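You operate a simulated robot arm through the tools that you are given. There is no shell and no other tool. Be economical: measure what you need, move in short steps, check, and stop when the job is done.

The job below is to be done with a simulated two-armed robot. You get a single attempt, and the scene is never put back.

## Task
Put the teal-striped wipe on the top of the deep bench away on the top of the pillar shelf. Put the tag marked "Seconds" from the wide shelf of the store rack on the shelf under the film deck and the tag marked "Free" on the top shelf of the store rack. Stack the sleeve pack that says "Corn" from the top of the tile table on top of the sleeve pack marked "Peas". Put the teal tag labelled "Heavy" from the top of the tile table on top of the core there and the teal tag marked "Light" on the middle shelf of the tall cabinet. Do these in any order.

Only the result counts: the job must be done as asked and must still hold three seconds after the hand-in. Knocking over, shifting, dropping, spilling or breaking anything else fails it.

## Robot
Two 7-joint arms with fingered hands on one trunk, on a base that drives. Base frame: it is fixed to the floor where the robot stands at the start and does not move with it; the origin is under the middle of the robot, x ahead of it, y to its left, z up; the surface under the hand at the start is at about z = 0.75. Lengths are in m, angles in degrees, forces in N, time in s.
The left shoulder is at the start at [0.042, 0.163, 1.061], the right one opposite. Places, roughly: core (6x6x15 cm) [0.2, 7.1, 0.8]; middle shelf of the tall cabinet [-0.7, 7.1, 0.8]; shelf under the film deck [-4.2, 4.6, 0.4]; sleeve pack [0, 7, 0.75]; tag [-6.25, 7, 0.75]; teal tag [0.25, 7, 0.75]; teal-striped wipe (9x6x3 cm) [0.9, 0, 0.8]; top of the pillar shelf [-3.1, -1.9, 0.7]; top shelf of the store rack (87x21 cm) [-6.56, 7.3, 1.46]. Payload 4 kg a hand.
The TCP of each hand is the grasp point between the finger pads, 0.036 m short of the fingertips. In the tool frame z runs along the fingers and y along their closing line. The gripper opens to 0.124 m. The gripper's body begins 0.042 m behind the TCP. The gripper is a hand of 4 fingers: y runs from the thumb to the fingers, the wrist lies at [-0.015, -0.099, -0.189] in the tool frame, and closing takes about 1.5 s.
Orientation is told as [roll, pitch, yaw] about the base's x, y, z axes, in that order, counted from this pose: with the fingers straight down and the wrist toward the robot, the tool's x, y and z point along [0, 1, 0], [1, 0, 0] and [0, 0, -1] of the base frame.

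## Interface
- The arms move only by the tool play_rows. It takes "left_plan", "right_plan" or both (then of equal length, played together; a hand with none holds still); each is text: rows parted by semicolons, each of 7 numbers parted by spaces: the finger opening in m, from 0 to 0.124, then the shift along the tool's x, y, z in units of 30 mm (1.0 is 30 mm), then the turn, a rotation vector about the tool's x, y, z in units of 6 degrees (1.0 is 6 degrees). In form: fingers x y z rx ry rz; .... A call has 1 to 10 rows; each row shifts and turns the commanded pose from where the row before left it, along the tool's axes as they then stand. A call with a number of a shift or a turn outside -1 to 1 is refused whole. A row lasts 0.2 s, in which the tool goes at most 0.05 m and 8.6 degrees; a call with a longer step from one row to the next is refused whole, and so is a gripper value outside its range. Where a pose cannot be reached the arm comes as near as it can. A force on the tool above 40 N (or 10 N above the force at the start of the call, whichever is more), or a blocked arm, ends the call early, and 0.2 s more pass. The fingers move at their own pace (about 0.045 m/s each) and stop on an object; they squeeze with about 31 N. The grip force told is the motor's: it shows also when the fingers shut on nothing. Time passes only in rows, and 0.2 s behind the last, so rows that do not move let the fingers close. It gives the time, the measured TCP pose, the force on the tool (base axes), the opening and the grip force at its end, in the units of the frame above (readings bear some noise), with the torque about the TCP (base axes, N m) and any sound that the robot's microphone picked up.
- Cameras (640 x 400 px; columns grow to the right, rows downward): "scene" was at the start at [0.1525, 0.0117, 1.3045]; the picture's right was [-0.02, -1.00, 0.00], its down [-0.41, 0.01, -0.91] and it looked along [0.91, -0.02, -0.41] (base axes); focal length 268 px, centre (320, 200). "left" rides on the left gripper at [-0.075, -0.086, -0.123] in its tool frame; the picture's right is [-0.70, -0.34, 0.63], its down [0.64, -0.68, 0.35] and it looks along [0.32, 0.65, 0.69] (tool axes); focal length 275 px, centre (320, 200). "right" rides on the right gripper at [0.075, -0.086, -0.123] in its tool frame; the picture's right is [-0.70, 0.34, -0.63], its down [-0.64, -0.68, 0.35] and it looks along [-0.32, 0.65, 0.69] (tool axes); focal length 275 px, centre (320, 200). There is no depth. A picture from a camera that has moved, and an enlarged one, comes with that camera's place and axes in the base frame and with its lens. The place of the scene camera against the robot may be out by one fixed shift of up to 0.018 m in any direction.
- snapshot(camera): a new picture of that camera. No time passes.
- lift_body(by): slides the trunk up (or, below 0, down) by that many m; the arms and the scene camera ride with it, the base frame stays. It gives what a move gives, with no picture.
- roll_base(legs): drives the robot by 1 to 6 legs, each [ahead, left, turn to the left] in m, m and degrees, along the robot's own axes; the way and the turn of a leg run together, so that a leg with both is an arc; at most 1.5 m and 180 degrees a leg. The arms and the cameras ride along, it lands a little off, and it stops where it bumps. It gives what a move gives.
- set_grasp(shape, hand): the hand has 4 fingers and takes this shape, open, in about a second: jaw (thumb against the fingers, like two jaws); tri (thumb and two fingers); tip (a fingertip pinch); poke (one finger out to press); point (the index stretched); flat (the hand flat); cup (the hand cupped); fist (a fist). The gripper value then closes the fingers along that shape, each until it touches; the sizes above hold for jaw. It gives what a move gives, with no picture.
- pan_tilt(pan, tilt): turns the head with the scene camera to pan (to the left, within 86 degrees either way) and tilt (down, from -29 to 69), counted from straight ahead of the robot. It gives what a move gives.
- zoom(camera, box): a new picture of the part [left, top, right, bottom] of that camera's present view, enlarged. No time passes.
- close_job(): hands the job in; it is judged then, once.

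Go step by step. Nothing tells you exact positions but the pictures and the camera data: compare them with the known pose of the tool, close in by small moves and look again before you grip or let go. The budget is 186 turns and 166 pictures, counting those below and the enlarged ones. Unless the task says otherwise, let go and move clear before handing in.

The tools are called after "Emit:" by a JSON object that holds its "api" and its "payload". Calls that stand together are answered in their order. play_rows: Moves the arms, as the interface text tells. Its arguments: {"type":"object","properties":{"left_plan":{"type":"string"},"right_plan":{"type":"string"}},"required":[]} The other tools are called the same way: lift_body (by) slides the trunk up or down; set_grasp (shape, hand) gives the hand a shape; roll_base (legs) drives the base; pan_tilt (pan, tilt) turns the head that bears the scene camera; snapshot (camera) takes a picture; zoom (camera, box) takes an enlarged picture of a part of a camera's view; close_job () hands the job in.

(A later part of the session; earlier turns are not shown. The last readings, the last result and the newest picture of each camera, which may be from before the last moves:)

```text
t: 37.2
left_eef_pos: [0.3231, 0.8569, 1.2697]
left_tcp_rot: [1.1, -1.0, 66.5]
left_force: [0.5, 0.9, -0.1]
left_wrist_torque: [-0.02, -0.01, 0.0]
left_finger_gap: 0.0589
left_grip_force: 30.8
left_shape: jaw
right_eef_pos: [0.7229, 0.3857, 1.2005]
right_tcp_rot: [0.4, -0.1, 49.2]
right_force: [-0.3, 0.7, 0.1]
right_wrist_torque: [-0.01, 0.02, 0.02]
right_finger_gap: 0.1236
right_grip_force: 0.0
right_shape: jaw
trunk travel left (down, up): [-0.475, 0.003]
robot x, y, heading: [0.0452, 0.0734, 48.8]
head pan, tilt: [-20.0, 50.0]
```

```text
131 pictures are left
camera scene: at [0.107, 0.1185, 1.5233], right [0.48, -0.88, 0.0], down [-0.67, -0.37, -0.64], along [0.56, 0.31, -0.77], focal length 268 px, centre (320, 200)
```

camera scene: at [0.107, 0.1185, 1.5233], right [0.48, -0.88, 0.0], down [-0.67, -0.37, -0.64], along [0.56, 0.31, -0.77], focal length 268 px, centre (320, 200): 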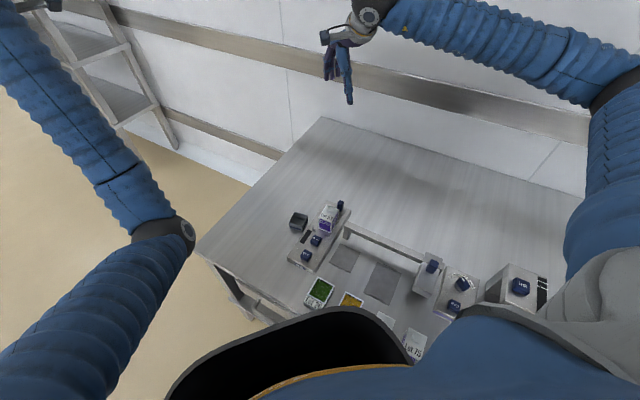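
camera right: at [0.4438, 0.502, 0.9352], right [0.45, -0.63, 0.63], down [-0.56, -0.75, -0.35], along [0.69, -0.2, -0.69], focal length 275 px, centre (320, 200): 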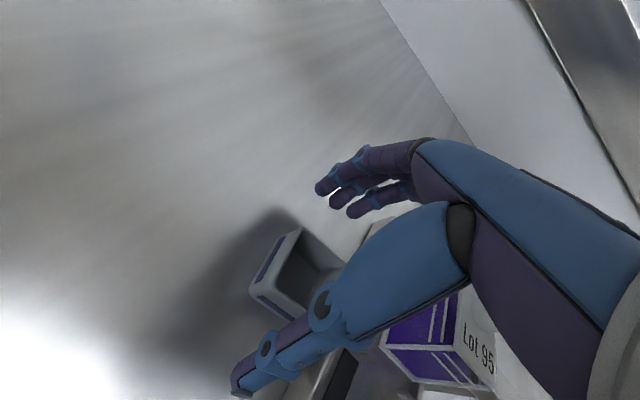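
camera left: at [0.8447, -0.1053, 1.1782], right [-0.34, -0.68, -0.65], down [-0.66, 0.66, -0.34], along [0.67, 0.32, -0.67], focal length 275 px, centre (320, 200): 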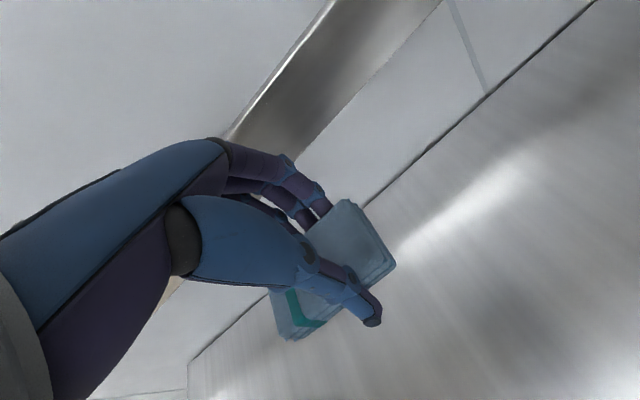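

Emit:
{"api": "roll_base", "payload": {"legs": [[0, 0, -48.8], [-0.05, -0.073, 0]]}}

Emit:
{"api": "pan_tilt", "payload": {"pan": -1.1, "tilt": 35}}

Emit:
{"api": "snapshot", "payload": {"camera": "scene"}}

```text
t: 40.4
left_eef_pos: [0.7608, 0.3211, 1.2698]
left_tcp_rot: [1.2, -1.1, 18.6]
left_force: [-0.7, -0.6, -0.3]
left_wrist_torque: [0.07, -0.01, -0.01]
left_finger_gap: 0.0589
left_grip_force: 31.2
left_shape: jaw
right_eef_pos: [0.6813, -0.292, 1.2009]
right_tcp_rot: [0.5, -0.2, 1.1]
right_force: [0.0, -0.6, 0.3]
right_wrist_torque: [0.03, -0.03, 0.01]
right_finger_gap: 0.1236
right_grip_force: 0.1
right_shape: jaw
trunk travel left (down, up): [-0.475, 0.003]
robot x, y, heading: [-0.0022, 0.0036, 0.9]
head pan, tilt: [-20.0, 50.0]
```

```text
t: 41.2
left_eef_pos: [0.7631, 0.3236, 1.2692]
left_tcp_rot: [1.1, -0.9, 18.7]
left_force: [0.2, -0.3, -1.7]
left_wrist_torque: [-0.02, 0.0, -0.01]
left_finger_gap: 0.0585
left_grip_force: 31.4
left_shape: jaw
right_eef_pos: [0.6834, -0.2907, 1.2001]
right_tcp_rot: [0.3, -0.1, 1.0]
right_force: [0.6, 0.0, -0.6]
right_wrist_torque: [-0.01, 0.0, 0.02]
right_finger_gap: 0.1238
right_grip_force: 0.1
right_shape: jaw
trunk travel left (down, up): [-0.475, 0.003]
robot x, y, heading: [-0.0033, 0.0017, 0.8]
head pan, tilt: [-1.1, 35.0]
```

```text
130 pictures are left
camera scene: at [0.0763, 0.0158, 1.545], right [0.0, -1.0, 0.0], down [-0.57, 0.0, -0.82], along [0.82, 0.0, -0.57], focal length 268 px, centre (320, 200)
```

scene: 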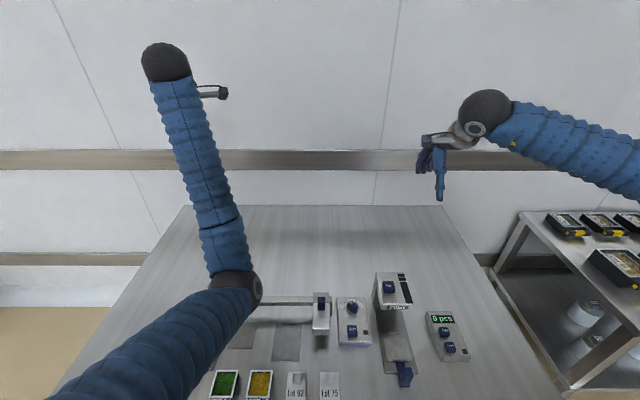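

By projection the restored bin falls on the same pixel as in the first picture. Now I back off from the bench and look around toward the pillar shelf.

Emit:
{"api": "roll_base", "payload": {"legs": [[-0.5, 0, 0], [0, 0, -120]]}}

Emit:
{"api": "pan_tilt", "payload": {"pan": -20, "tilt": 15}}

Emit:
{"api": "snapshot", "payload": {"camera": "scene"}}

```text
t: 49.1
left_eef_pos: [-0.586, -0.8294, 1.2687]
left_tcp_rot: [1.0, -1.0, -100.3]
left_force: [-0.6, 0.0, -0.4]
left_wrist_torque: [0.02, 0.02, 0.0]
left_finger_gap: 0.058
left_grip_force: 31.3
left_shape: jaw
right_eef_pos: [-1.0835, -0.4627, 1.2001]
right_tcp_rot: [0.3, -0.1, -117.9]
right_force: [0.0, 0.5, 0.2]
right_wrist_torque: [0.04, 0.0, 0.0]
right_finger_gap: 0.1237
right_grip_force: 0.0
right_shape: jaw
trunk travel left (down, up): [-0.475, 0.003]
robot x, y, heading: [-0.4904, -0.0045, -118.2]
head pan, tilt: [-1.1, 35.0]
```

```text
t: 50.0
left_eef_pos: [-0.586, -0.83, 1.2681]
left_tcp_rot: [1.1, -1.0, -100.3]
left_force: [-0.4, -0.1, -0.7]
left_wrist_torque: [0.03, 0.0, -0.01]
left_finger_gap: 0.0581
left_grip_force: 31.5
left_shape: jaw
right_eef_pos: [-1.0824, -0.4613, 1.2014]
right_tcp_rot: [0.3, -0.1, -117.8]
right_force: [-0.4, 0.2, -0.3]
right_wrist_torque: [-0.01, -0.01, 0.0]
right_finger_gap: 0.1236
right_grip_force: 0.1
right_shape: jaw
trunk travel left (down, up): [-0.475, 0.003]
robot x, y, heading: [-0.4971, -0.0051, -118.1]
head pan, tilt: [-20.0, 15.0]
```

```text
129 pictures are left
camera scene: at [-0.5619, -0.0467, 1.577], right [-0.67, 0.74, 0.0], down [0.19, 0.17, -0.97], along [-0.72, -0.65, -0.26], focal length 268 px, centre (320, 200)
```

scene: 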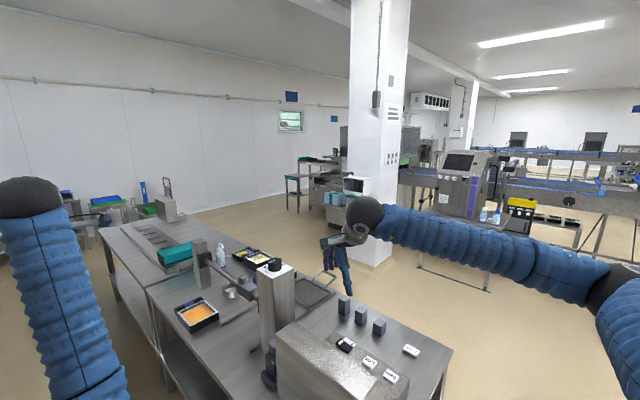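

Emit:
{"api": "zoom", "payload": {"camera": "scene", "box": [270, 130, 430, 230]}}

Emit:
{"api": "roll_base", "payload": {"legs": [[0, 0, -62], [1.2, 0, 0]]}}

Emit:
{"api": "pan_tilt", "payload": {"pan": 45, "tilt": 20}}

Emit:
{"api": "snapshot", "payload": {"camera": "scene"}}

```text
4.00 times, centred on (350, 180) of scene
camera zoom: at [-0.5619, -0.0467, 1.577], right [-0.67, 0.74, 0.0], down [0.19, 0.17, -0.97], along [-0.72, -0.65, -0.26], focal length 1072 px, centre (200, 280)
```

zoom: 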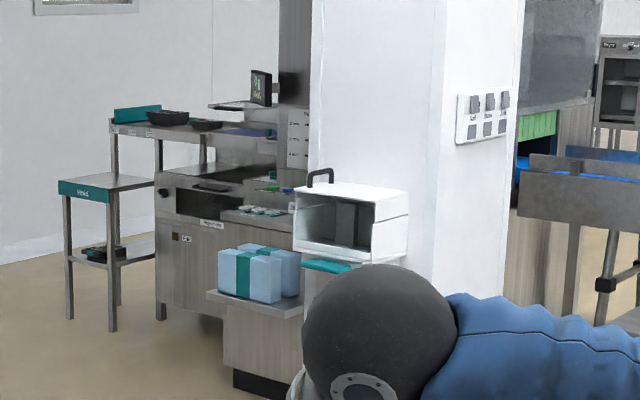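

```text
t: 58.8
left_eef_pos: [-2.4655, -0.3044, 1.2678]
left_tcp_rot: [1.1, -1.0, -162.6]
left_force: [0.3, -0.5, -0.8]
left_wrist_torque: [0.01, -0.04, 0.02]
left_finger_gap: 0.0579
left_grip_force: 31.3
left_shape: jaw
right_eef_pos: [-2.3692, 0.3054, 1.2008]
right_tcp_rot: [0.3, -0.1, 179.7]
right_force: [0.1, 0.6, -0.8]
right_wrist_torque: [-0.02, -0.01, 0.04]
right_finger_gap: 0.1238
right_grip_force: 0.1
right_shape: jaw
trunk travel left (down, up): [-0.475, 0.003]
robot x, y, heading: [-1.6949, -0.002, 179.5]
head pan, tilt: [-20.0, 15.0]
```

```text
t: 60.1
left_eef_pos: [-2.465, -0.305, 1.2691]
left_tcp_rot: [1.1, -1.0, -162.8]
left_force: [0.2, 0.0, -0.7]
left_wrist_torque: [0.01, 0.01, -0.01]
left_finger_gap: 0.0579
left_grip_force: 30.9
left_shape: jaw
right_eef_pos: [-2.3692, 0.306, 1.2014]
right_tcp_rot: [0.3, -0.1, 179.8]
right_force: [0.6, -0.1, -1.0]
right_wrist_torque: [0.04, 0.03, 0.0]
right_finger_gap: 0.1236
right_grip_force: 0.0
right_shape: jaw
trunk travel left (down, up): [-0.475, 0.003]
robot x, y, heading: [-1.6939, -0.0033, 179.4]
head pan, tilt: [45.0, 20.0]
```

```text
127 pictures are left
camera scene: at [-1.752, -0.0556, 1.5689], right [-0.7, 0.71, 0.0], down [0.24, 0.24, -0.94], along [-0.67, -0.66, -0.34], focal length 268 px, centre (320, 200)
```

scene: 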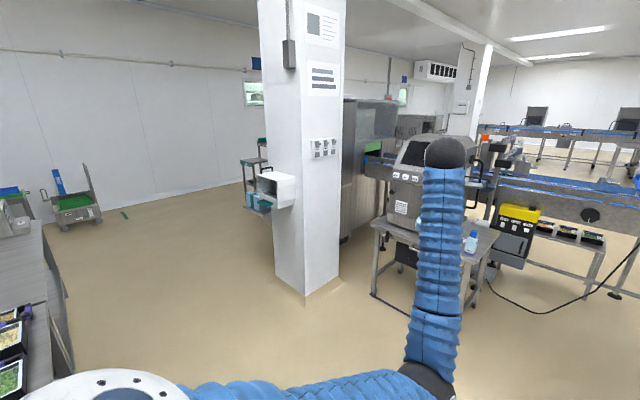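

The pillar stands at about x -3.0 … , y -1.44…-1.94, and its shelf is on the far (-y) side with blue packs and a white box. I drive down the aisle.

Emit:
{"api": "roll_base", "payload": {"legs": [[0.38, 0, 0], [0, 1.2, 0], [0, 0.7, 0]]}}

Emit:
{"api": "pan_tilt", "payload": {"pan": 0, "tilt": 30}}

Emit:
{"api": "snapshot", "payload": {"camera": "scene"}}

```text
t: 71.6
left_eef_pos: [-2.8396, -2.1914, 1.2689]
left_tcp_rot: [1.1, -0.9, -162.4]
left_force: [0.3, 0.0, -0.1]
left_wrist_torque: [0.0, -0.04, 0.0]
left_finger_gap: 0.0575
left_grip_force: 30.8
left_shape: jaw
right_eef_pos: [-2.7472, -1.58, 1.2005]
right_tcp_rot: [0.3, 0.0, -180.1]
right_force: [-0.6, -0.1, -0.1]
right_wrist_torque: [-0.01, 0.01, 0.0]
right_finger_gap: 0.1237
right_grip_force: 0.0
right_shape: jaw
trunk travel left (down, up): [-0.475, 0.003]
robot x, y, heading: [-2.0702, -1.889, 179.8]
head pan, tilt: [45.0, 20.0]
```

```text
t: 72.7
left_eef_pos: [-2.8394, -2.1919, 1.2686]
left_tcp_rot: [1.1, -1.0, -162.5]
left_force: [0.0, -0.9, 0.0]
left_wrist_torque: [0.01, -0.02, 0.0]
left_finger_gap: 0.0574
left_grip_force: 30.9
left_shape: jaw
right_eef_pos: [-2.7467, -1.5806, 1.2006]
right_tcp_rot: [0.3, -0.1, -180.0]
right_force: [-0.1, -0.9, 0.9]
right_wrist_torque: [-0.01, -0.01, -0.03]
right_finger_gap: 0.1237
right_grip_force: 0.0
right_shape: jaw
trunk travel left (down, up): [-0.475, 0.003]
robot x, y, heading: [-2.0689, -1.8893, 179.8]
head pan, tilt: [0.0, 30.0]
```

```text
126 pictures are left
camera scene: at [-2.1528, -1.8729, 1.5529], right [0.0, 1.0, 0.0], down [0.5, 0.0, -0.87], along [-0.87, 0.0, -0.5], focal length 268 px, centre (320, 200)
```

scene: 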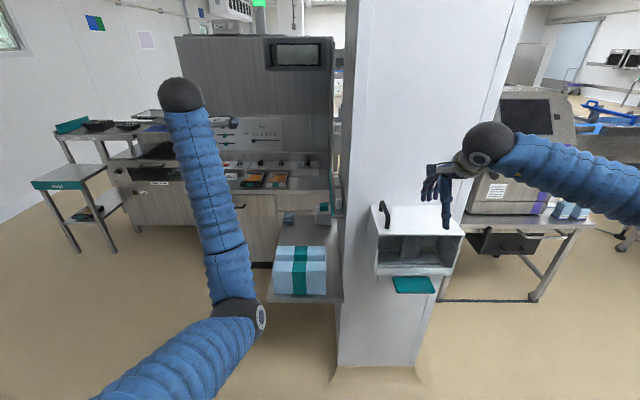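

Emit:
{"api": "zoom", "payload": {"camera": "scene", "box": [250, 190, 370, 310]}}

Emit:
{"api": "snapshot", "payload": {"camera": "left"}}

```text
3.33 times, centred on (310, 250) of scene
camera zoom: at [-2.1528, -1.8729, 1.5529], right [0.0, 1.0, 0.0], down [0.5, 0.0, -0.87], along [-0.87, 0.0, -0.5], focal length 893 px, centre (353, 33)
```

zoom: 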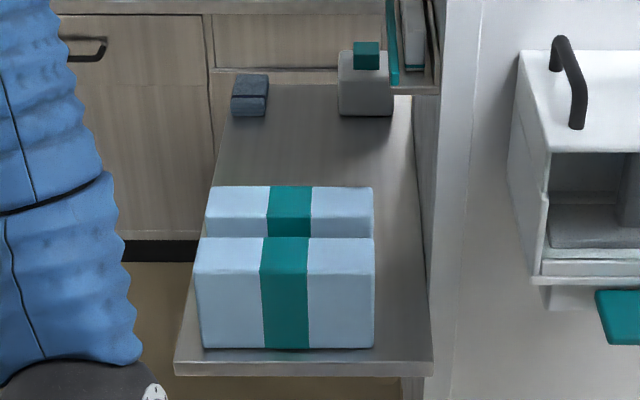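

```text
124 pictures are left
camera left: at [-2.7801, -2.0915, 1.3905], right [0.1, 0.75, -0.65], down [0.84, -0.42, -0.35], along [-0.53, -0.51, -0.67], focal length 275 px, centre (320, 200)
```

left: 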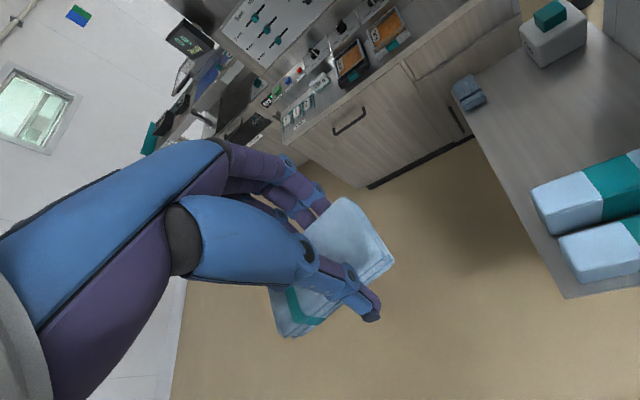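

The pillar shelf lies at about x -2.85…-3.44, y -2.08…-1.78, z 0.70, with free room between the two packs and the rear items, near (-3.19,-1.94). I reposition to reach it from the corner with the left arm.

Emit:
{"api": "roll_base", "payload": {"legs": [[0, 0.51, 0], [0, 0, -52], [0.23, 0.3, 0]]}}

Emit:
{"api": "pan_tilt", "payload": {"pan": 15, "tilt": 40}}

Emit:
{"api": "snapshot", "payload": {"camera": "scene"}}

Emit:
{"api": "snapshot", "payload": {"camera": "left"}}

```text
t: 80.0
left_eef_pos: [-3.1703, -1.9841, 1.2691]
left_tcp_rot: [1.1, -1.0, 146.1]
left_force: [-1.0, -0.6, 0.1]
left_wrist_torque: [-0.01, -0.02, -0.02]
left_finger_gap: 0.0576
left_grip_force: 30.9
left_shape: jaw
right_eef_pos: [-2.6341, -1.6748, 1.2001]
right_tcp_rot: [0.3, -0.1, 128.5]
right_force: [-0.5, -0.6, 0.2]
right_wrist_torque: [-0.02, 0.0, 0.0]
right_finger_gap: 0.1238
right_grip_force: 0.1
right_shape: jaw
trunk travel left (down, up): [-0.475, 0.003]
robot x, y, heading: [-2.453, -2.3974, 128.4]
head pan, tilt: [0.0, 30.0]
```

```text
t: 80.7
left_eef_pos: [-3.169, -1.9847, 1.2695]
left_tcp_rot: [1.0, -0.9, 146.1]
left_force: [0.8, 0.4, -1.3]
left_wrist_torque: [0.01, 0.0, 0.05]
left_finger_gap: 0.0574
left_grip_force: 30.9
left_shape: jaw
right_eef_pos: [-2.6337, -1.6757, 1.2009]
right_tcp_rot: [0.3, -0.1, 128.5]
right_force: [0.2, -0.5, -0.3]
right_wrist_torque: [-0.02, 0.01, 0.0]
right_finger_gap: 0.1233
right_grip_force: 0.0
right_shape: jaw
trunk travel left (down, up): [-0.475, 0.003]
robot x, y, heading: [-2.4543, -2.3948, 128.5]
head pan, tilt: [15.0, 40.0]
```

```text
123 pictures are left
camera scene: at [-2.5152, -2.3395, 1.5375], right [0.6, 0.8, 0.0], down [0.51, -0.38, -0.77], along [-0.61, 0.46, -0.64], focal length 268 px, centre (320, 200)
```

scene: 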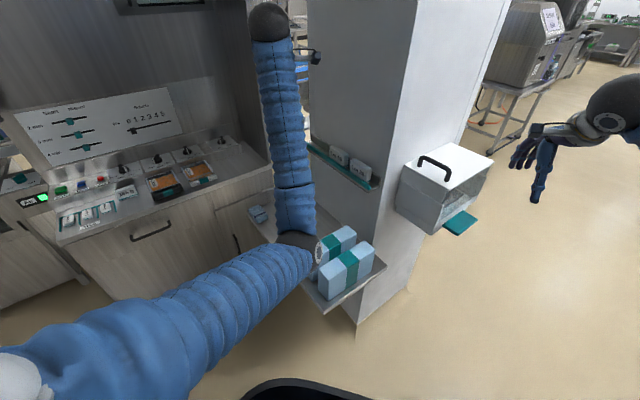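

```text
122 pictures are left
camera left: at [-3.0538, -1.9688, 1.3906], right [0.65, 0.39, -0.65], down [0.2, -0.92, -0.35], along [-0.73, 0.1, -0.67], focal length 275 px, centre (320, 200)
```

left: 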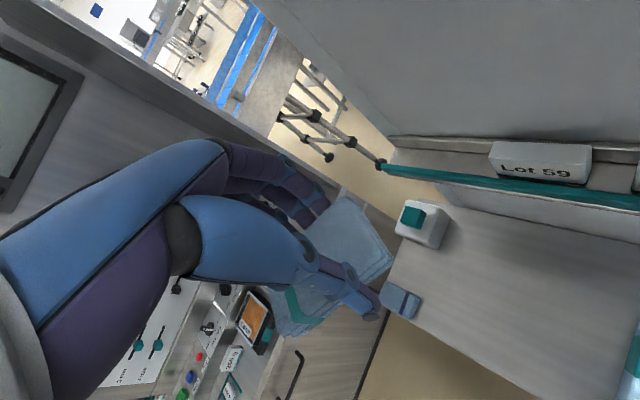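

A small rail shelf with "Lot 59" boxes overhangs at y>-1.82; I'll stay clear of it. I back off a little so the arm is straighter, then begin lowering in stages.

Emit:
{"api": "roll_base", "payload": {"legs": [[-0.08, 0, 0]]}}

Emit:
{"api": "play_rows", "payload": {"left_plan": "0.03 -0.22 0.7 0.7 0 0 0;0.03 -0.22 0.7 0.7 0 0 0;0.03 -0.22 0.7 0.7 0 0 0;0.03 -0.22 0.7 0.7 0 0 0;0.03 -0.22 0.7 0.7 0 0 0;0.03 0 0 0.9 0 0 0;0.03 0 0 0.9 0 0 0;0.03 0 0 0.9 0 0 0;0.03 0 0 0.9 0 0 0;0.03 0 0 0.9 0 0 0"}}

Emit:
{"api": "snapshot", "payload": {"camera": "scene"}}

Emit:
{"api": "snapshot", "payload": {"camera": "left"}}

```text
t: 81.8
left_eef_pos: [-3.1193, -2.0489, 1.2696]
left_tcp_rot: [1.0, -1.2, 146.2]
left_force: [-0.1, -0.3, -0.1]
left_wrist_torque: [0.0, 0.03, 0.03]
left_finger_gap: 0.0574
left_grip_force: 31.2
left_shape: jaw
right_eef_pos: [-2.5837, -1.739, 1.2025]
right_tcp_rot: [0.3, -0.2, 128.5]
right_force: [-0.2, -0.3, 0.7]
right_wrist_torque: [-0.03, 0.01, -0.02]
right_finger_gap: 0.124
right_grip_force: 0.0
right_shape: jaw
trunk travel left (down, up): [-0.475, 0.003]
robot x, y, heading: [-2.4032, -2.4622, 128.5]
head pan, tilt: [15.0, 40.0]
```

```text
t: 84.0
left_eef_pos: [-3.1975, -1.9632, 1.032]
left_tcp_rot: [1.1, -1.1, 146.1]
left_force: [0.6, -0.3, 1.0]
left_wrist_torque: [0.0, -0.02, 0.0]
left_finger_gap: 0.0575
left_grip_force: 31.1
left_shape: jaw
right_eef_pos: [-2.5843, -1.7374, 1.2013]
right_tcp_rot: [0.2, -0.2, 128.5]
right_force: [-0.2, -0.4, 0.4]
right_wrist_torque: [0.01, 0.02, -0.02]
right_finger_gap: 0.124
right_grip_force: 0.1
right_shape: jaw
trunk travel left (down, up): [-0.475, 0.003]
robot x, y, heading: [-2.4034, -2.463, 128.4]
head pan, tilt: [15.0, 40.0]
```

```text
121 pictures are left
camera scene: at [-2.4668, -2.4016, 1.5375], right [0.6, 0.8, 0.0], down [0.52, -0.38, -0.77], along [-0.61, 0.46, -0.64], focal length 268 px, centre (320, 200)
```

scene: 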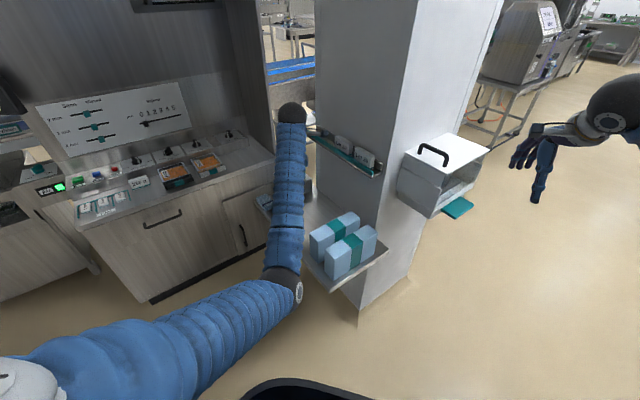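

```text
120 pictures are left
camera left: at [-3.0815, -1.9471, 1.1537], right [0.65, 0.39, -0.65], down [0.2, -0.92, -0.35], along [-0.73, 0.1, -0.67], focal length 275 px, centre (320, 200)
```

left: 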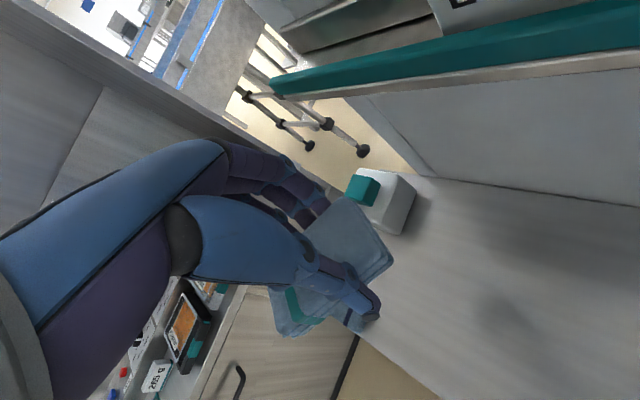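

Emit:
{"api": "play_rows", "payload": {"left_plan": "0.03 0 -0.3 0.8 0 0 0;0.03 0 -0.3 0.8 0 0 0;0.03 0 0 0.8 0 0 0;0.03 0 0 0.8 0 0 0;0.03 0 0 0.8 0 0 0;0.03 0 0 0.8 0 0 0;0.03 0 0 0.8 0 0 0;0.03 0 0 0.8 0 0 0;0.03 0 0 0.8 0 0 0;0.03 0 0 0 0 0 0"}}

Emit:
{"api": "snapshot", "payload": {"camera": "left"}}

Emit:
{"api": "snapshot", "payload": {"camera": "scene"}}

```text
t: 86.2
left_eef_pos: [-3.1855, -1.974, 0.8142]
left_tcp_rot: [1.0, -1.1, 146.0]
left_force: [0.0, -0.4, 0.2]
left_wrist_torque: [-0.02, 0.03, 0.01]
left_finger_gap: 0.0572
left_grip_force: 30.4
left_shape: jaw
right_eef_pos: [-2.5839, -1.7372, 1.2009]
right_tcp_rot: [0.3, -0.1, 128.6]
right_force: [-0.7, -0.7, -0.7]
right_wrist_torque: [-0.02, 0.01, 0.02]
right_finger_gap: 0.124
right_grip_force: 0.0
right_shape: jaw
trunk travel left (down, up): [-0.475, 0.003]
robot x, y, heading: [-2.4037, -2.4562, 128.5]
head pan, tilt: [15.0, 40.0]
```

```text
119 pictures are left
camera left: at [-3.0706, -1.9591, 0.9354], right [0.65, 0.39, -0.65], down [0.2, -0.92, -0.35], along [-0.73, 0.1, -0.67], focal length 275 px, centre (320, 200)
```

left: 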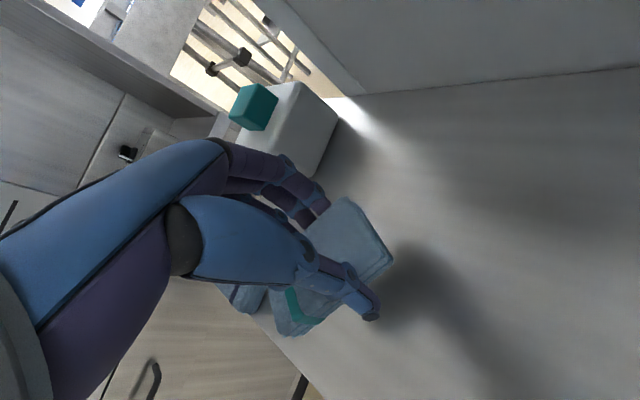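

```text
118 pictures are left
camera scene: at [-2.4662, -2.4016, 1.5375], right [0.6, 0.8, 0.0], down [0.52, -0.38, -0.77], along [-0.61, 0.46, -0.64], focal length 268 px, centre (320, 200)
```

scene: 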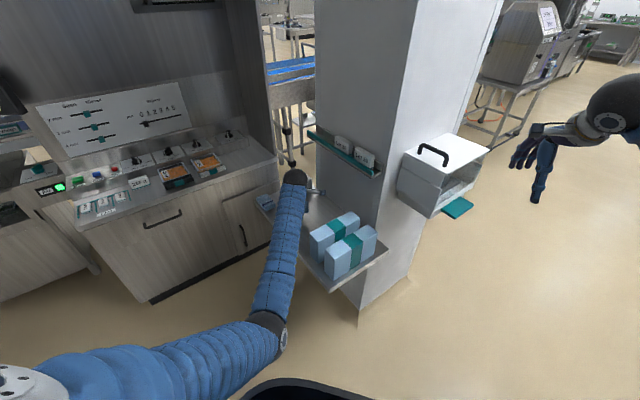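

Emit:
{"api": "play_rows", "payload": {"left_plan": "0.03 -0.4 0.2 0.7 0 0 0;0.03 0 0 0.7 0 0 0;0.03 0 0 0.4 0 0 0;0.03 0 0 0 0 0 0"}}

Emit:
{"api": "play_rows", "payload": {"left_plan": "0.03 0 0 0.2 0 0 0;0.03 0 0 0 0 0 0"}}

Emit:
{"api": "snapshot", "payload": {"camera": "left"}}

```text
t: 87.2
left_eef_pos: [-3.1875, -1.9608, 0.7625]
left_tcp_rot: [1.1, -1.1, 146.1]
left_force: [1.6, -1.4, 9.0]
left_wrist_torque: [0.11, 0.23, 0.0]
left_finger_gap: 0.0576
left_grip_force: 31.3
left_shape: jaw
right_eef_pos: [-2.5851, -1.7382, 1.2012]
right_tcp_rot: [0.4, -0.2, 128.5]
right_force: [0.4, 0.1, 0.2]
right_wrist_torque: [0.01, -0.01, 0.01]
right_finger_gap: 0.1239
right_grip_force: 0.2
right_shape: jaw
trunk travel left (down, up): [-0.475, 0.003]
robot x, y, heading: [-2.4001, -2.4586, 128.1]
head pan, tilt: [15.0, 40.0]
```

```text
t: 87.8
left_eef_pos: [-3.1863, -1.9607, 0.7595]
left_tcp_rot: [1.1, -1.5, 146.1]
left_force: [-0.2, 0.6, 32.1]
left_wrist_torque: [0.38, 0.59, 0.01]
left_finger_gap: 0.0581
left_grip_force: 30.8
left_shape: jaw
right_eef_pos: [-2.5819, -1.7388, 1.2019]
right_tcp_rot: [0.5, -0.4, 128.5]
right_force: [0.7, 0.3, 0.0]
right_wrist_torque: [0.0, 0.01, -0.01]
right_finger_gap: 0.1237
right_grip_force: 0.0
right_shape: jaw
trunk travel left (down, up): [-0.475, 0.003]
robot x, y, heading: [-2.4022, -2.4564, 128.3]
head pan, tilt: [15.0, 40.0]
```

```text
117 pictures are left
camera left: at [-3.0702, -1.9457, 0.8809], right [0.65, 0.39, -0.66], down [0.2, -0.92, -0.35], along [-0.74, 0.1, -0.67], focal length 275 px, centre (320, 200)
```

left: 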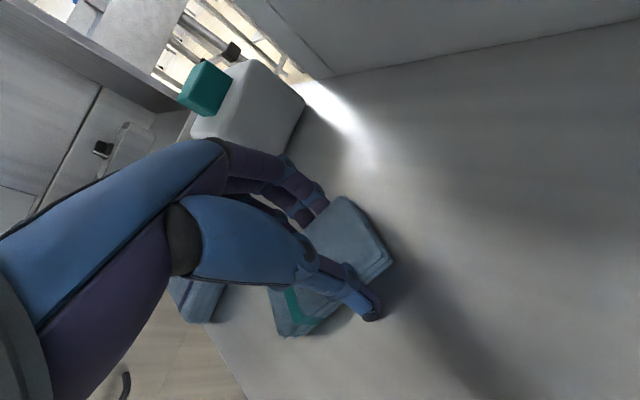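

In contact with the shelf. I let go and rise.

Emit:
{"api": "play_rows", "payload": {"left_plan": "0.03 0 0 -0.12 0 0 0;0.07 0 0 0 0 0 0;0.1 0 0 0 0 0 0;0.1 0 0 0 0 0 0;0.1 0 0 0 0 0 0;0.1 0 0 0 0 0 0"}}

Emit:
{"api": "play_rows", "payload": {"left_plan": "0.1 0 0 -0.6 0 0 0;0.1 0 0 -0.8 0 0 0;0.1 0 0 -0.9 0 0 0;0.1 0 0 -0.9 0 0 0;0.1 0 0 -0.9 0 0 0;0.1 0 0 -0.9 0 0 0;0.1 0 0 -0.9 0 0 0;0.1 0 0 -0.9 0 0 0;0.1 0 0 -0.9 0 0 0;0.1 0 0 -0.9 0 0 0"}}

Emit:
{"api": "snapshot", "payload": {"camera": "left"}}

```text
t: 89.2
left_eef_pos: [-3.1861, -1.9608, 0.7573]
left_tcp_rot: [1.2, -0.9, 146.1]
left_force: [-0.1, -0.5, 0.7]
left_wrist_torque: [0.02, -0.01, 0.0]
left_finger_gap: 0.0998
left_grip_force: 0.1
left_shape: jaw
right_eef_pos: [-2.5841, -1.737, 1.2001]
right_tcp_rot: [0.3, -0.2, 128.5]
right_force: [-0.4, -0.2, -0.1]
right_wrist_torque: [0.01, 0.02, 0.02]
right_finger_gap: 0.1236
right_grip_force: 0.0
right_shape: jaw
trunk travel left (down, up): [-0.475, 0.003]
robot x, y, heading: [-2.4021, -2.4604, 128.3]
head pan, tilt: [15.0, 40.0]
```

```text
t: 91.4
left_eef_pos: [-3.1787, -1.959, 1.0168]
left_tcp_rot: [1.1, -1.1, 146.1]
left_force: [-0.8, -0.1, -0.1]
left_wrist_torque: [-0.01, -0.01, -0.01]
left_finger_gap: 0.0999
left_grip_force: 0.0
left_shape: jaw
right_eef_pos: [-2.5836, -1.7386, 1.2015]
right_tcp_rot: [0.3, -0.2, 128.5]
right_force: [1.0, -0.5, -0.6]
right_wrist_torque: [0.01, 0.0, 0.02]
right_finger_gap: 0.1236
right_grip_force: 0.1
right_shape: jaw
trunk travel left (down, up): [-0.475, 0.003]
robot x, y, heading: [-2.4019, -2.4559, 128.2]
head pan, tilt: [15.0, 40.0]
```

```text
116 pictures are left
camera left: at [-3.0633, -1.9437, 1.1382], right [0.65, 0.39, -0.65], down [0.2, -0.92, -0.35], along [-0.73, 0.1, -0.67], focal length 275 px, centre (320, 200)
```

left: 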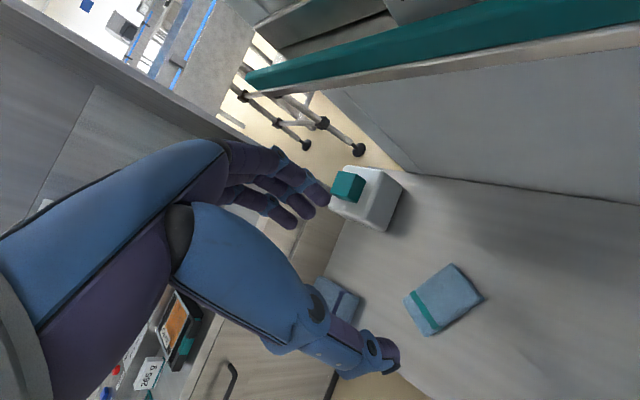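

The wipe lies flat on the pillar shelf. I raise and pull back the left hand, then leave along the aisle toward the other end of the room.

Emit:
{"api": "play_rows", "payload": {"left_plan": "0.124 0 0 -0.9 0 0 0;0.124 0 0 -0.9 0 0 0;0.124 0 0 -0.9 0 0 0;0.124 0 0 -0.9 0 0 0;0.124 0 0 -0.9 0 0 0;0.124 0.2 -0.7 -0.9 0 0 0;0.124 0.2 -0.7 -0.9 0 0 0;0.124 0.2 -0.7 -0.9 0 0 0;0.124 0.2 -0.7 -0.3 0 0 0;0.124 0.2 -0.7 0 0 0 0"}}

Emit:
{"api": "roll_base", "payload": {"legs": [[-0.23, -0.3, 0], [0, 0, -38], [1.4, -0.05, 0], [1.3, 0, 0]]}}

Emit:
{"api": "pan_tilt", "payload": {"pan": 0, "tilt": 15}}

Emit:
{"api": "snapshot", "payload": {"camera": "scene"}}

```text
t: 93.6
left_eef_pos: [-3.1004, -2.0403, 1.2401]
left_tcp_rot: [1.2, -1.0, 146.1]
left_force: [1.1, -0.1, 1.5]
left_wrist_torque: [0.04, 0.0, -0.01]
left_finger_gap: 0.1237
left_grip_force: 0.1
left_shape: jaw
right_eef_pos: [-2.5824, -1.7375, 1.2001]
right_tcp_rot: [0.4, -0.3, 128.6]
right_force: [0.6, -0.2, 0.9]
right_wrist_torque: [-0.01, 0.04, -0.01]
right_finger_gap: 0.1238
right_grip_force: 0.1
right_shape: jaw
trunk travel left (down, up): [-0.475, 0.003]
robot x, y, heading: [-2.4036, -2.4603, 128.4]
head pan, tilt: [15.0, 40.0]
```

```text
t: 110.4
left_eef_pos: [-2.2049, 0.9891, 1.2393]
left_tcp_rot: [1.1, -1.0, 106.2]
left_force: [-1.0, -0.2, -1.3]
left_wrist_torque: [0.02, -0.03, 0.02]
left_finger_gap: 0.1237
left_grip_force: 0.1
left_shape: jaw
right_eef_pos: [-1.6138, 0.8899, 1.2015]
right_tcp_rot: [0.3, -0.1, 88.6]
right_force: [-0.2, -0.8, 0.0]
right_wrist_torque: [-0.02, 0.02, -0.03]
right_finger_gap: 0.1241
right_grip_force: 0.0
right_shape: jaw
trunk travel left (down, up): [-0.475, 0.003]
robot x, y, heading: [-1.938, 0.2157, 88.3]
head pan, tilt: [15.0, 40.0]
```

```text
t: 111.3
left_eef_pos: [-2.2056, 0.9885, 1.2404]
left_tcp_rot: [1.1, -1.1, 106.2]
left_force: [0.1, 0.0, 0.3]
left_wrist_torque: [-0.03, -0.01, -0.03]
left_finger_gap: 0.1237
left_grip_force: 0.0
left_shape: jaw
right_eef_pos: [-1.6137, 0.889, 1.2009]
right_tcp_rot: [0.2, -0.1, 88.6]
right_force: [0.1, -0.5, -1.1]
right_wrist_torque: [0.01, 0.03, 0.02]
right_finger_gap: 0.1236
right_grip_force: 0.1
right_shape: jaw
trunk travel left (down, up): [-0.475, 0.003]
robot x, y, heading: [-1.9375, 0.2184, 88.4]
head pan, tilt: [0.0, 15.0]
```

```text
115 pictures are left
camera scene: at [-1.9351, 0.3167, 1.577], right [1.0, -0.03, 0.0], down [-0.01, -0.26, -0.97], along [0.03, 0.97, -0.26], focal length 268 px, centre (320, 200)
```

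scene: 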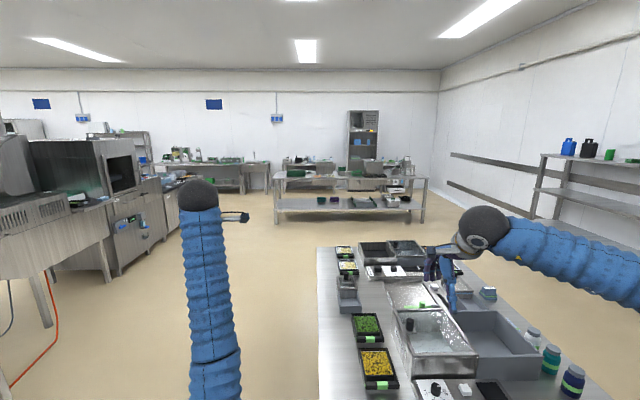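

Another table is ahead on the right (x>-1.92, y 0.95–2.07), and an island table at y≈4.7. I shift left and go up the open aisle.

Emit:
{"api": "roll_base", "payload": {"legs": [[0, 0.65, 0], [1.5, 0, 0], [1.5, 0, 0]]}}

Emit:
{"api": "snapshot", "payload": {"camera": "scene"}}

Emit:
{"api": "pan_tilt", "payload": {"pan": 50, "tilt": 20}}

Emit:
{"api": "snapshot", "payload": {"camera": "scene"}}

```text
t: 128.8
left_eef_pos: [-2.6818, 3.9711, 1.241]
left_tcp_rot: [1.2, -1.1, 104.6]
left_force: [-0.6, -0.4, 1.1]
left_wrist_torque: [0.02, 0.05, -0.02]
left_finger_gap: 0.1237
left_grip_force: 0.1
left_shape: jaw
right_eef_pos: [-2.0901, 3.8579, 1.1998]
right_tcp_rot: [0.4, -0.2, 87.1]
right_force: [0.4, 0.4, 0.4]
right_wrist_torque: [-0.03, 0.03, 0.03]
right_finger_gap: 0.1237
right_grip_force: 0.1
right_shape: jaw
trunk travel left (down, up): [-0.475, 0.003]
robot x, y, heading: [-2.4299, 3.1964, 87.2]
head pan, tilt: [0.0, 15.0]
```

```text
114 pictures are left
camera scene: at [-2.4275, 3.2927, 1.577], right [1.0, -0.05, 0.0], down [-0.01, -0.26, -0.97], along [0.05, 0.96, -0.26], focal length 268 px, centre (320, 200)
```

scene: 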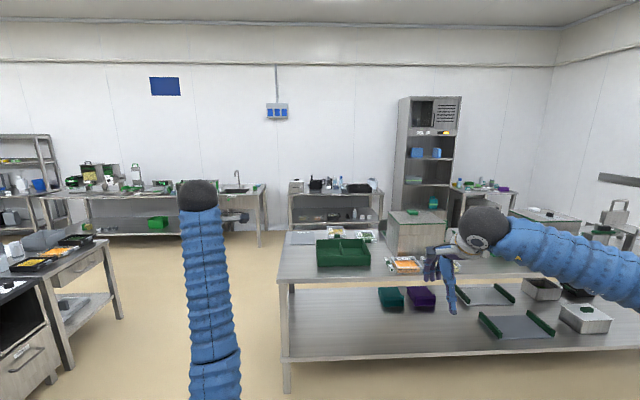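

```text
t: 130.0
left_eef_pos: [-2.679, 3.9705, 1.2399]
left_tcp_rot: [1.1, -1.0, 104.7]
left_force: [-0.4, -0.1, 0.3]
left_wrist_torque: [0.0, -0.01, 0.0]
left_finger_gap: 0.1237
left_grip_force: 0.0
left_shape: jaw
right_eef_pos: [-2.0907, 3.8561, 1.201]
right_tcp_rot: [0.3, -0.1, 87.2]
right_force: [0.2, -0.6, -0.7]
right_wrist_torque: [0.0, 0.0, -0.02]
right_finger_gap: 0.1237
right_grip_force: 0.1
right_shape: jaw
trunk travel left (down, up): [-0.475, 0.003]
robot x, y, heading: [-2.4283, 3.1937, 87.1]
head pan, tilt: [50.0, 20.0]
```

```text
113 pictures are left
camera scene: at [-2.5005, 3.2629, 1.5689], right [0.68, 0.73, 0.0], down [0.25, -0.23, -0.94], along [-0.69, 0.64, -0.34], focal length 268 px, centre (320, 200)
```

scene: 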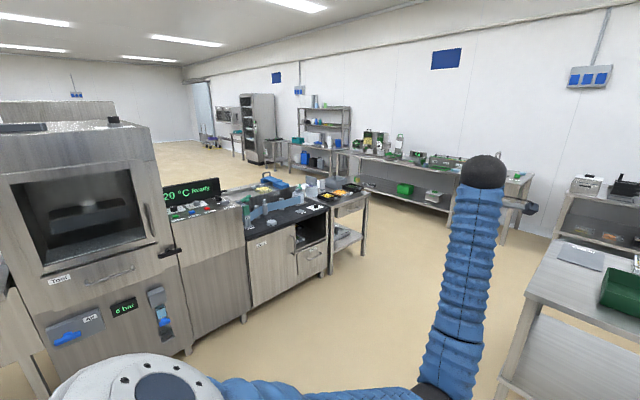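

The store rack is at the far left; film deck at around (-4.2,4.6) left of the aisle. I drive up the aisle and turn left toward the store rack.

Emit:
{"api": "roll_base", "payload": {"legs": [[0, 0.8, 0], [1.4, 0, 0], [1.3, 0, 0], [0, 0, 91], [1.4, 0, 0]]}}

Emit:
{"api": "pan_tilt", "payload": {"pan": -25, "tilt": 18}}

Emit:
{"api": "snapshot", "payload": {"camera": "scene"}}

```text
t: 157.2
left_eef_pos: [-5.221, 5.7428, 1.2388]
left_tcp_rot: [1.1, -1.0, -165.8]
left_force: [-0.3, 0.2, -0.3]
left_wrist_torque: [0.0, 0.0, 0.0]
left_finger_gap: 0.1236
left_grip_force: 0.2
left_shape: jaw
right_eef_pos: [-5.1016, 6.3312, 1.201]
right_tcp_rot: [0.4, -0.1, 176.6]
right_force: [0.9, -0.2, -0.4]
right_wrist_torque: [0.03, 0.01, 0.01]
right_finger_gap: 0.1234
right_grip_force: 0.0
right_shape: jaw
trunk travel left (down, up): [-0.475, 0.003]
robot x, y, heading: [-4.4412, 5.9867, 176.2]
head pan, tilt: [50.0, 20.0]
```

```text
t: 158.7
left_eef_pos: [-5.2198, 5.744, 1.2385]
left_tcp_rot: [1.0, -1.0, -165.8]
left_force: [0.2, 0.7, -0.2]
left_wrist_torque: [-0.01, -0.01, -0.02]
left_finger_gap: 0.1238
left_grip_force: 0.0
left_shape: jaw
right_eef_pos: [-5.0996, 6.3321, 1.2007]
right_tcp_rot: [0.3, -0.2, 176.6]
right_force: [0.6, 0.6, 0.1]
right_wrist_torque: [0.01, 0.02, -0.02]
right_finger_gap: 0.1237
right_grip_force: 0.2
right_shape: jaw
trunk travel left (down, up): [-0.475, 0.003]
robot x, y, heading: [-4.4457, 5.9881, 176.5]
head pan, tilt: [-25.0, 18.0]
```

```text
112 pictures are left
camera scene: at [-4.5166, 6.0427, 1.5721], right [0.48, 0.88, 0.0], down [0.27, -0.15, -0.95], along [-0.83, 0.45, -0.31], focal length 268 px, centre (320, 200)
```

scene: 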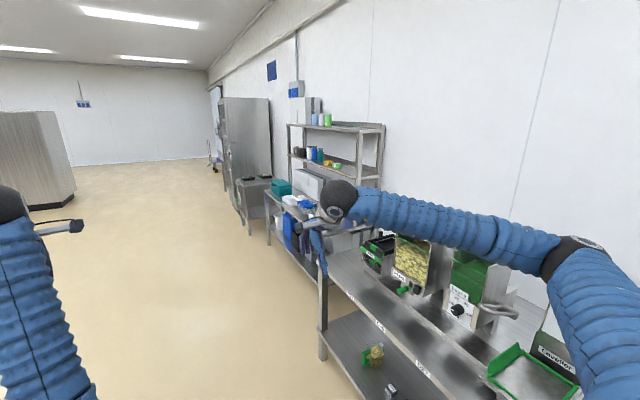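

Emit:
{"api": "roll_base", "payload": {"legs": [[1.0, 0, 0], [1.0, 0, 0], [0, 0, -86.5]]}}

Emit:
{"api": "pan_tilt", "payload": {"pan": 0, "tilt": 30}}

Emit:
{"api": "snapshot", "payload": {"camera": "scene"}}

```text
t: 172.5
left_eef_pos: [-6.7387, 6.872, 1.2391]
left_tcp_rot: [1.1, -1.1, 107.0]
left_force: [-1.0, 1.3, -0.1]
left_wrist_torque: [0.0, -0.01, 0.04]
left_finger_gap: 0.1236
left_grip_force: 0.0
left_shape: jaw
right_eef_pos: [-6.1452, 6.7817, 1.2]
right_tcp_rot: [0.3, -0.1, 89.4]
right_force: [0.1, 0.9, 0.4]
right_wrist_torque: [-0.01, 0.01, 0.02]
right_finger_gap: 0.1236
right_grip_force: 0.1
right_shape: jaw
trunk travel left (down, up): [-0.475, 0.003]
robot x, y, heading: [-6.46, 6.1052, 88.9]
head pan, tilt: [-25.0, 18.0]
```

```text
t: 173.4
left_eef_pos: [-6.7387, 6.8719, 1.2392]
left_tcp_rot: [1.1, -1.0, 106.8]
left_force: [-1.4, 0.4, -0.3]
left_wrist_torque: [-0.01, 0.04, -0.04]
left_finger_gap: 0.124
left_grip_force: 0.1
left_shape: jaw
right_eef_pos: [-6.1457, 6.7801, 1.2008]
right_tcp_rot: [0.3, -0.1, 89.4]
right_force: [-0.3, 0.2, 0.1]
right_wrist_torque: [0.0, -0.01, -0.01]
right_finger_gap: 0.1238
right_grip_force: 0.1
right_shape: jaw
trunk travel left (down, up): [-0.475, 0.003]
robot x, y, heading: [-6.4599, 6.1032, 89.0]
head pan, tilt: [0.0, 30.0]
```

```text
111 pictures are left
camera scene: at [-6.4598, 6.2011, 1.5529], right [1.0, -0.02, 0.0], down [-0.01, -0.5, -0.87], along [0.01, 0.87, -0.5], focal length 268 px, centre (320, 200)
```

scene: 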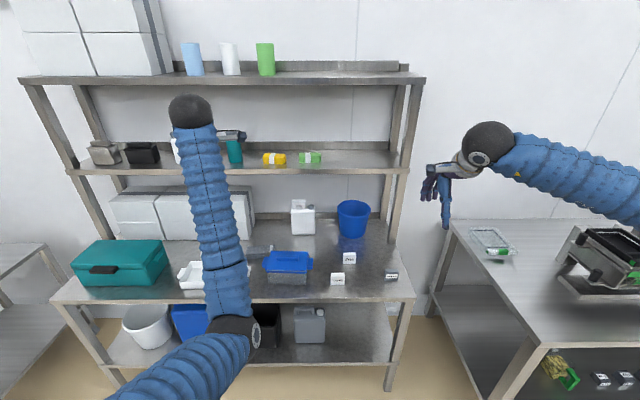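

Tags are on the wide shelf at right. I zoom on them and on the top shelf.

Emit:
{"api": "zoom", "payload": {"camera": "scene", "box": [300, 230, 420, 305]}}

Emit:
{"api": "zoom", "payload": {"camera": "scene", "box": [200, 30, 440, 180]}}

Emit:
{"api": "snapshot", "payload": {"camera": "right"}}

```text
5.33 times, centred on (360, 268) of scene
camera zoom: at [-6.4598, 6.2011, 1.5529], right [1.0, -0.02, 0.0], down [-0.01, -0.5, -0.87], along [0.01, 0.87, -0.5], focal length 1429 px, centre (107, -160)
```

zoom: 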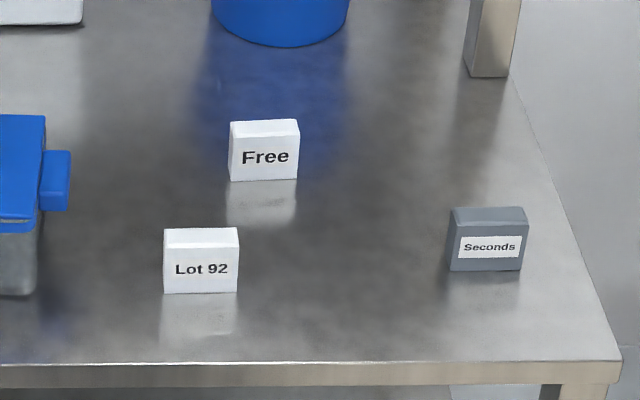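

```text
2.67 times, centred on (320, 105) of scene
camera zoom: at [-6.4598, 6.2011, 1.5529], right [1.0, -0.02, 0.0], down [-0.01, -0.5, -0.87], along [0.01, 0.87, -0.5], focal length 715 px, centre (320, 453)
```

zoom: 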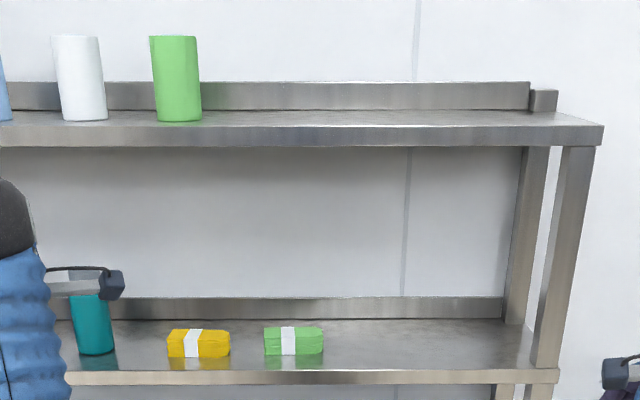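

```text
108 pictures are left
camera right: at [-6.2203, 6.6958, 1.3233], right [0.7, 0.33, 0.63], down [0.64, -0.69, -0.35], along [0.32, 0.65, -0.69], focal length 275 px, centre (320, 200)
```

right: 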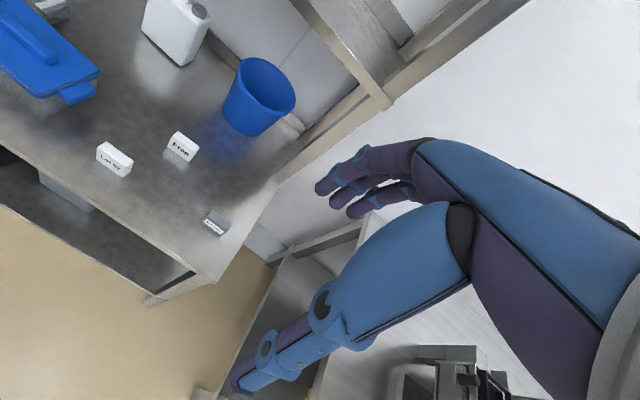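

"Free" sits near (-6.31,7.06) and "Seconds" near (-6.16,6.96). I move in a bit, pull the left hand back, and bring the right hand above "Free".

Emit:
{"api": "play_rows", "payload": {"left_plan": "0.124 0 -0.8 -0.2 0 0 0;0.124 0 -0.8 -0.2 0 0 0;0.124 0 -0.8 -0.2 0 0 0;0.124 0 -0.8 -0.2 0 0 0;0.124 0 -0.8 -0.2 0 0 0;0.124 0 -0.8 -0.2 0 0 0"}}

Emit:
{"api": "roll_base", "payload": {"legs": [[0.12, 0, 0]]}}

Emit:
{"api": "play_rows", "payload": {"right_plan": "0.124 0.78 0.7 1 0 0 0;0.124 0.78 0.7 1 0 0 0;0.124 0.78 0.7 1 0 0 0;0.124 0.78 0.7 1 0 0 0;0.124 0.78 0.7 1 0 0 0;0.124 0.78 0.7 1 0 0 0;0.124 0.78 0.7 1 0 0 0;0.124 0 0 0 0 0 0"}}

Emit:
{"api": "snapshot", "payload": {"camera": "right"}}

Emit:
{"api": "snapshot", "payload": {"camera": "scene"}}

```text
t: 175.0
left_eef_pos: [-6.7421, 6.7776, 1.2687]
left_tcp_rot: [2.0, -3.7, 109.6]
left_force: [0.8, 0.3, 0.7]
left_wrist_torque: [-0.01, 0.02, 0.01]
left_finger_gap: 0.1233
left_grip_force: 0.0
left_shape: jaw
left hand out of reach, approached as far as the arm can: row 4, 5, 6
right_eef_pos: [-6.1457, 6.7809, 1.2012]
right_tcp_rot: [0.4, -0.2, 89.5]
right_force: [-0.1, -1.2, 0.4]
right_wrist_torque: [-0.01, 0.01, 0.01]
right_finger_gap: 0.1236
right_grip_force: 0.1
right_shape: jaw
trunk travel left (down, up): [-0.475, 0.003]
robot x, y, heading: [-6.4611, 6.1076, 89.2]
head pan, tilt: [0.0, 30.0]
stopped in row 6 (left hand): the arm was blocked; the commanded pose is now the measured one
```

```text
t: 176.2
left_eef_pos: [-6.7401, 6.8975, 1.267]
left_tcp_rot: [2.1, -3.7, 109.6]
left_force: [0.1, 0.9, -0.6]
left_wrist_torque: [0.01, 0.02, -0.01]
left_finger_gap: 0.1239
left_grip_force: 0.1
left_shape: jaw
right_eef_pos: [-6.1443, 6.9022, 1.1992]
right_tcp_rot: [0.3, -0.1, 89.4]
right_force: [-0.4, 0.7, -0.1]
right_wrist_torque: [0.02, 0.01, -0.02]
right_finger_gap: 0.1236
right_grip_force: 0.1
right_shape: jaw
trunk travel left (down, up): [-0.475, 0.003]
robot x, y, heading: [-6.4589, 6.2291, 88.9]
head pan, tilt: [0.0, 30.0]
```

```text
t: 178.0
left_eef_pos: [-6.7397, 6.8968, 1.2698]
left_tcp_rot: [2.1, -3.8, 109.6]
left_force: [0.4, 0.4, -0.6]
left_wrist_torque: [-0.02, 0.02, 0.03]
left_finger_gap: 0.1235
left_grip_force: 0.1
left_shape: jaw
right_eef_pos: [-6.3038, 7.0485, 0.9943]
right_tcp_rot: [0.4, -0.1, 89.4]
right_force: [-0.3, 0.7, -0.2]
right_wrist_torque: [0.01, -0.01, 0.0]
right_finger_gap: 0.1237
right_grip_force: 0.0
right_shape: jaw
trunk travel left (down, up): [-0.475, 0.003]
robot x, y, heading: [-6.4589, 6.2268, 89.1]
head pan, tilt: [0.0, 30.0]
```

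```text
107 pictures are left
camera right: at [-6.3792, 6.9647, 1.1157], right [0.7, 0.33, 0.63], down [0.64, -0.69, -0.35], along [0.32, 0.65, -0.69], focal length 275 px, centre (320, 200)
```

right: 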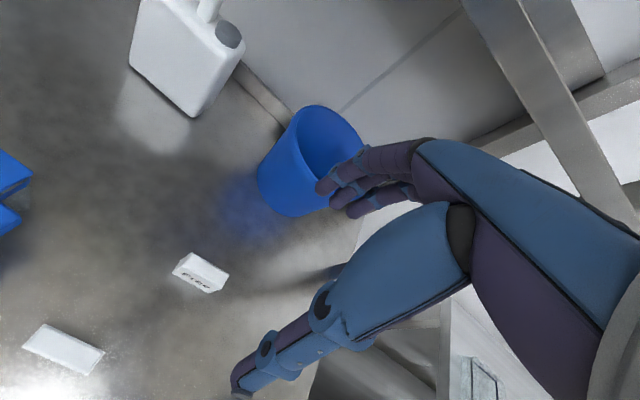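

```text
106 pictures are left
camera scene: at [-6.4574, 6.3207, 1.5529], right [1.0, -0.01, 0.0], down [-0.01, -0.5, -0.87], along [0.01, 0.87, -0.5], focal length 268 px, centre (320, 200)
```

scene: 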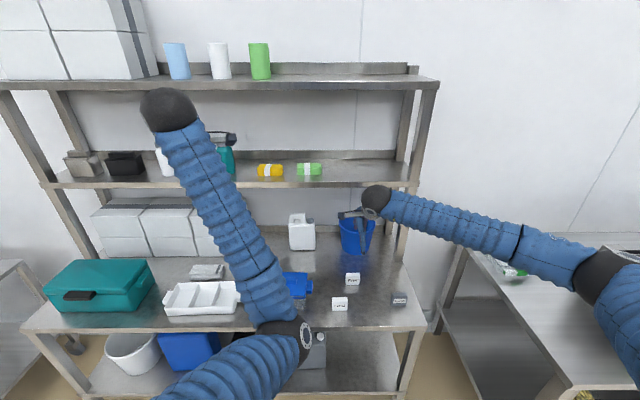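

Emit:
{"api": "play_rows", "payload": {"right_plan": "0.08 0.27 0.34 0.5 0 0 0;0.08 0.27 0.34 0.5 0 0 0;0.08 0 0 0.9 0 0 0;0.08 0 0 0.9 0 0 0;0.08 0 0 0.9 0 0 0;0.08 0 0 0 0 0 0"}}

Emit:
{"api": "snapshot", "payload": {"camera": "right"}}

Emit:
{"api": "zoom", "payload": {"camera": "scene", "box": [300, 180, 460, 320]}}

```text
t: 179.4
left_eef_pos: [-6.7413, 6.8979, 1.269]
left_tcp_rot: [2.1, -3.7, 109.6]
left_force: [0.4, -0.7, -1.0]
left_wrist_torque: [-0.03, 0.0, -0.01]
left_finger_gap: 0.1241
left_grip_force: 0.0
left_shape: jaw
right_eef_pos: [-6.3231, 7.0719, 0.8815]
right_tcp_rot: [0.2, -0.2, 89.5]
right_force: [-0.5, -0.9, -0.6]
right_wrist_torque: [-0.01, 0.01, 0.0]
right_finger_gap: 0.0803
right_grip_force: 0.0
right_shape: jaw
trunk travel left (down, up): [-0.475, 0.003]
robot x, y, heading: [-6.4595, 6.2306, 89.0]
head pan, tilt: [0.0, 30.0]
```

```text
105 pictures are left
camera right: at [-6.3991, 6.9868, 1.0041], right [0.7, 0.33, 0.63], down [0.64, -0.69, -0.35], along [0.32, 0.65, -0.69], focal length 275 px, centre (320, 200)
```

right: 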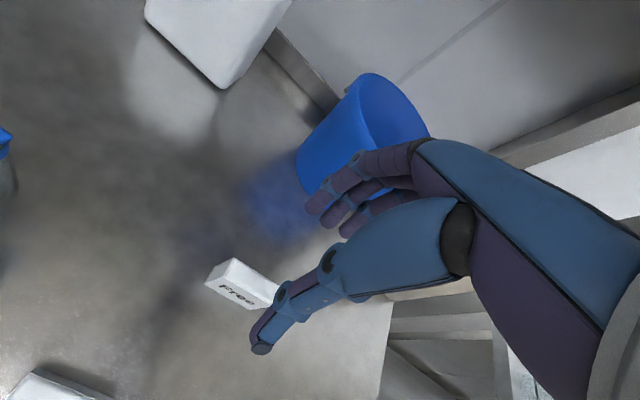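

```text
2.86 times, centred on (380, 250) of scene
camera zoom: at [-6.4583, 6.3215, 1.5529], right [1.0, -0.01, 0.0], down [-0.01, -0.5, -0.87], along [0.01, 0.87, -0.5], focal length 766 px, centre (149, 57)
```

zoom: 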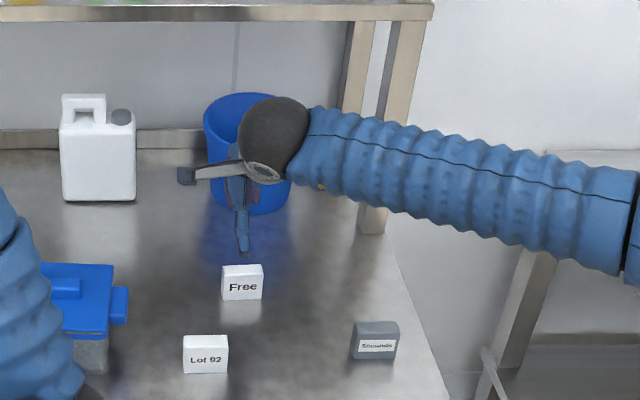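

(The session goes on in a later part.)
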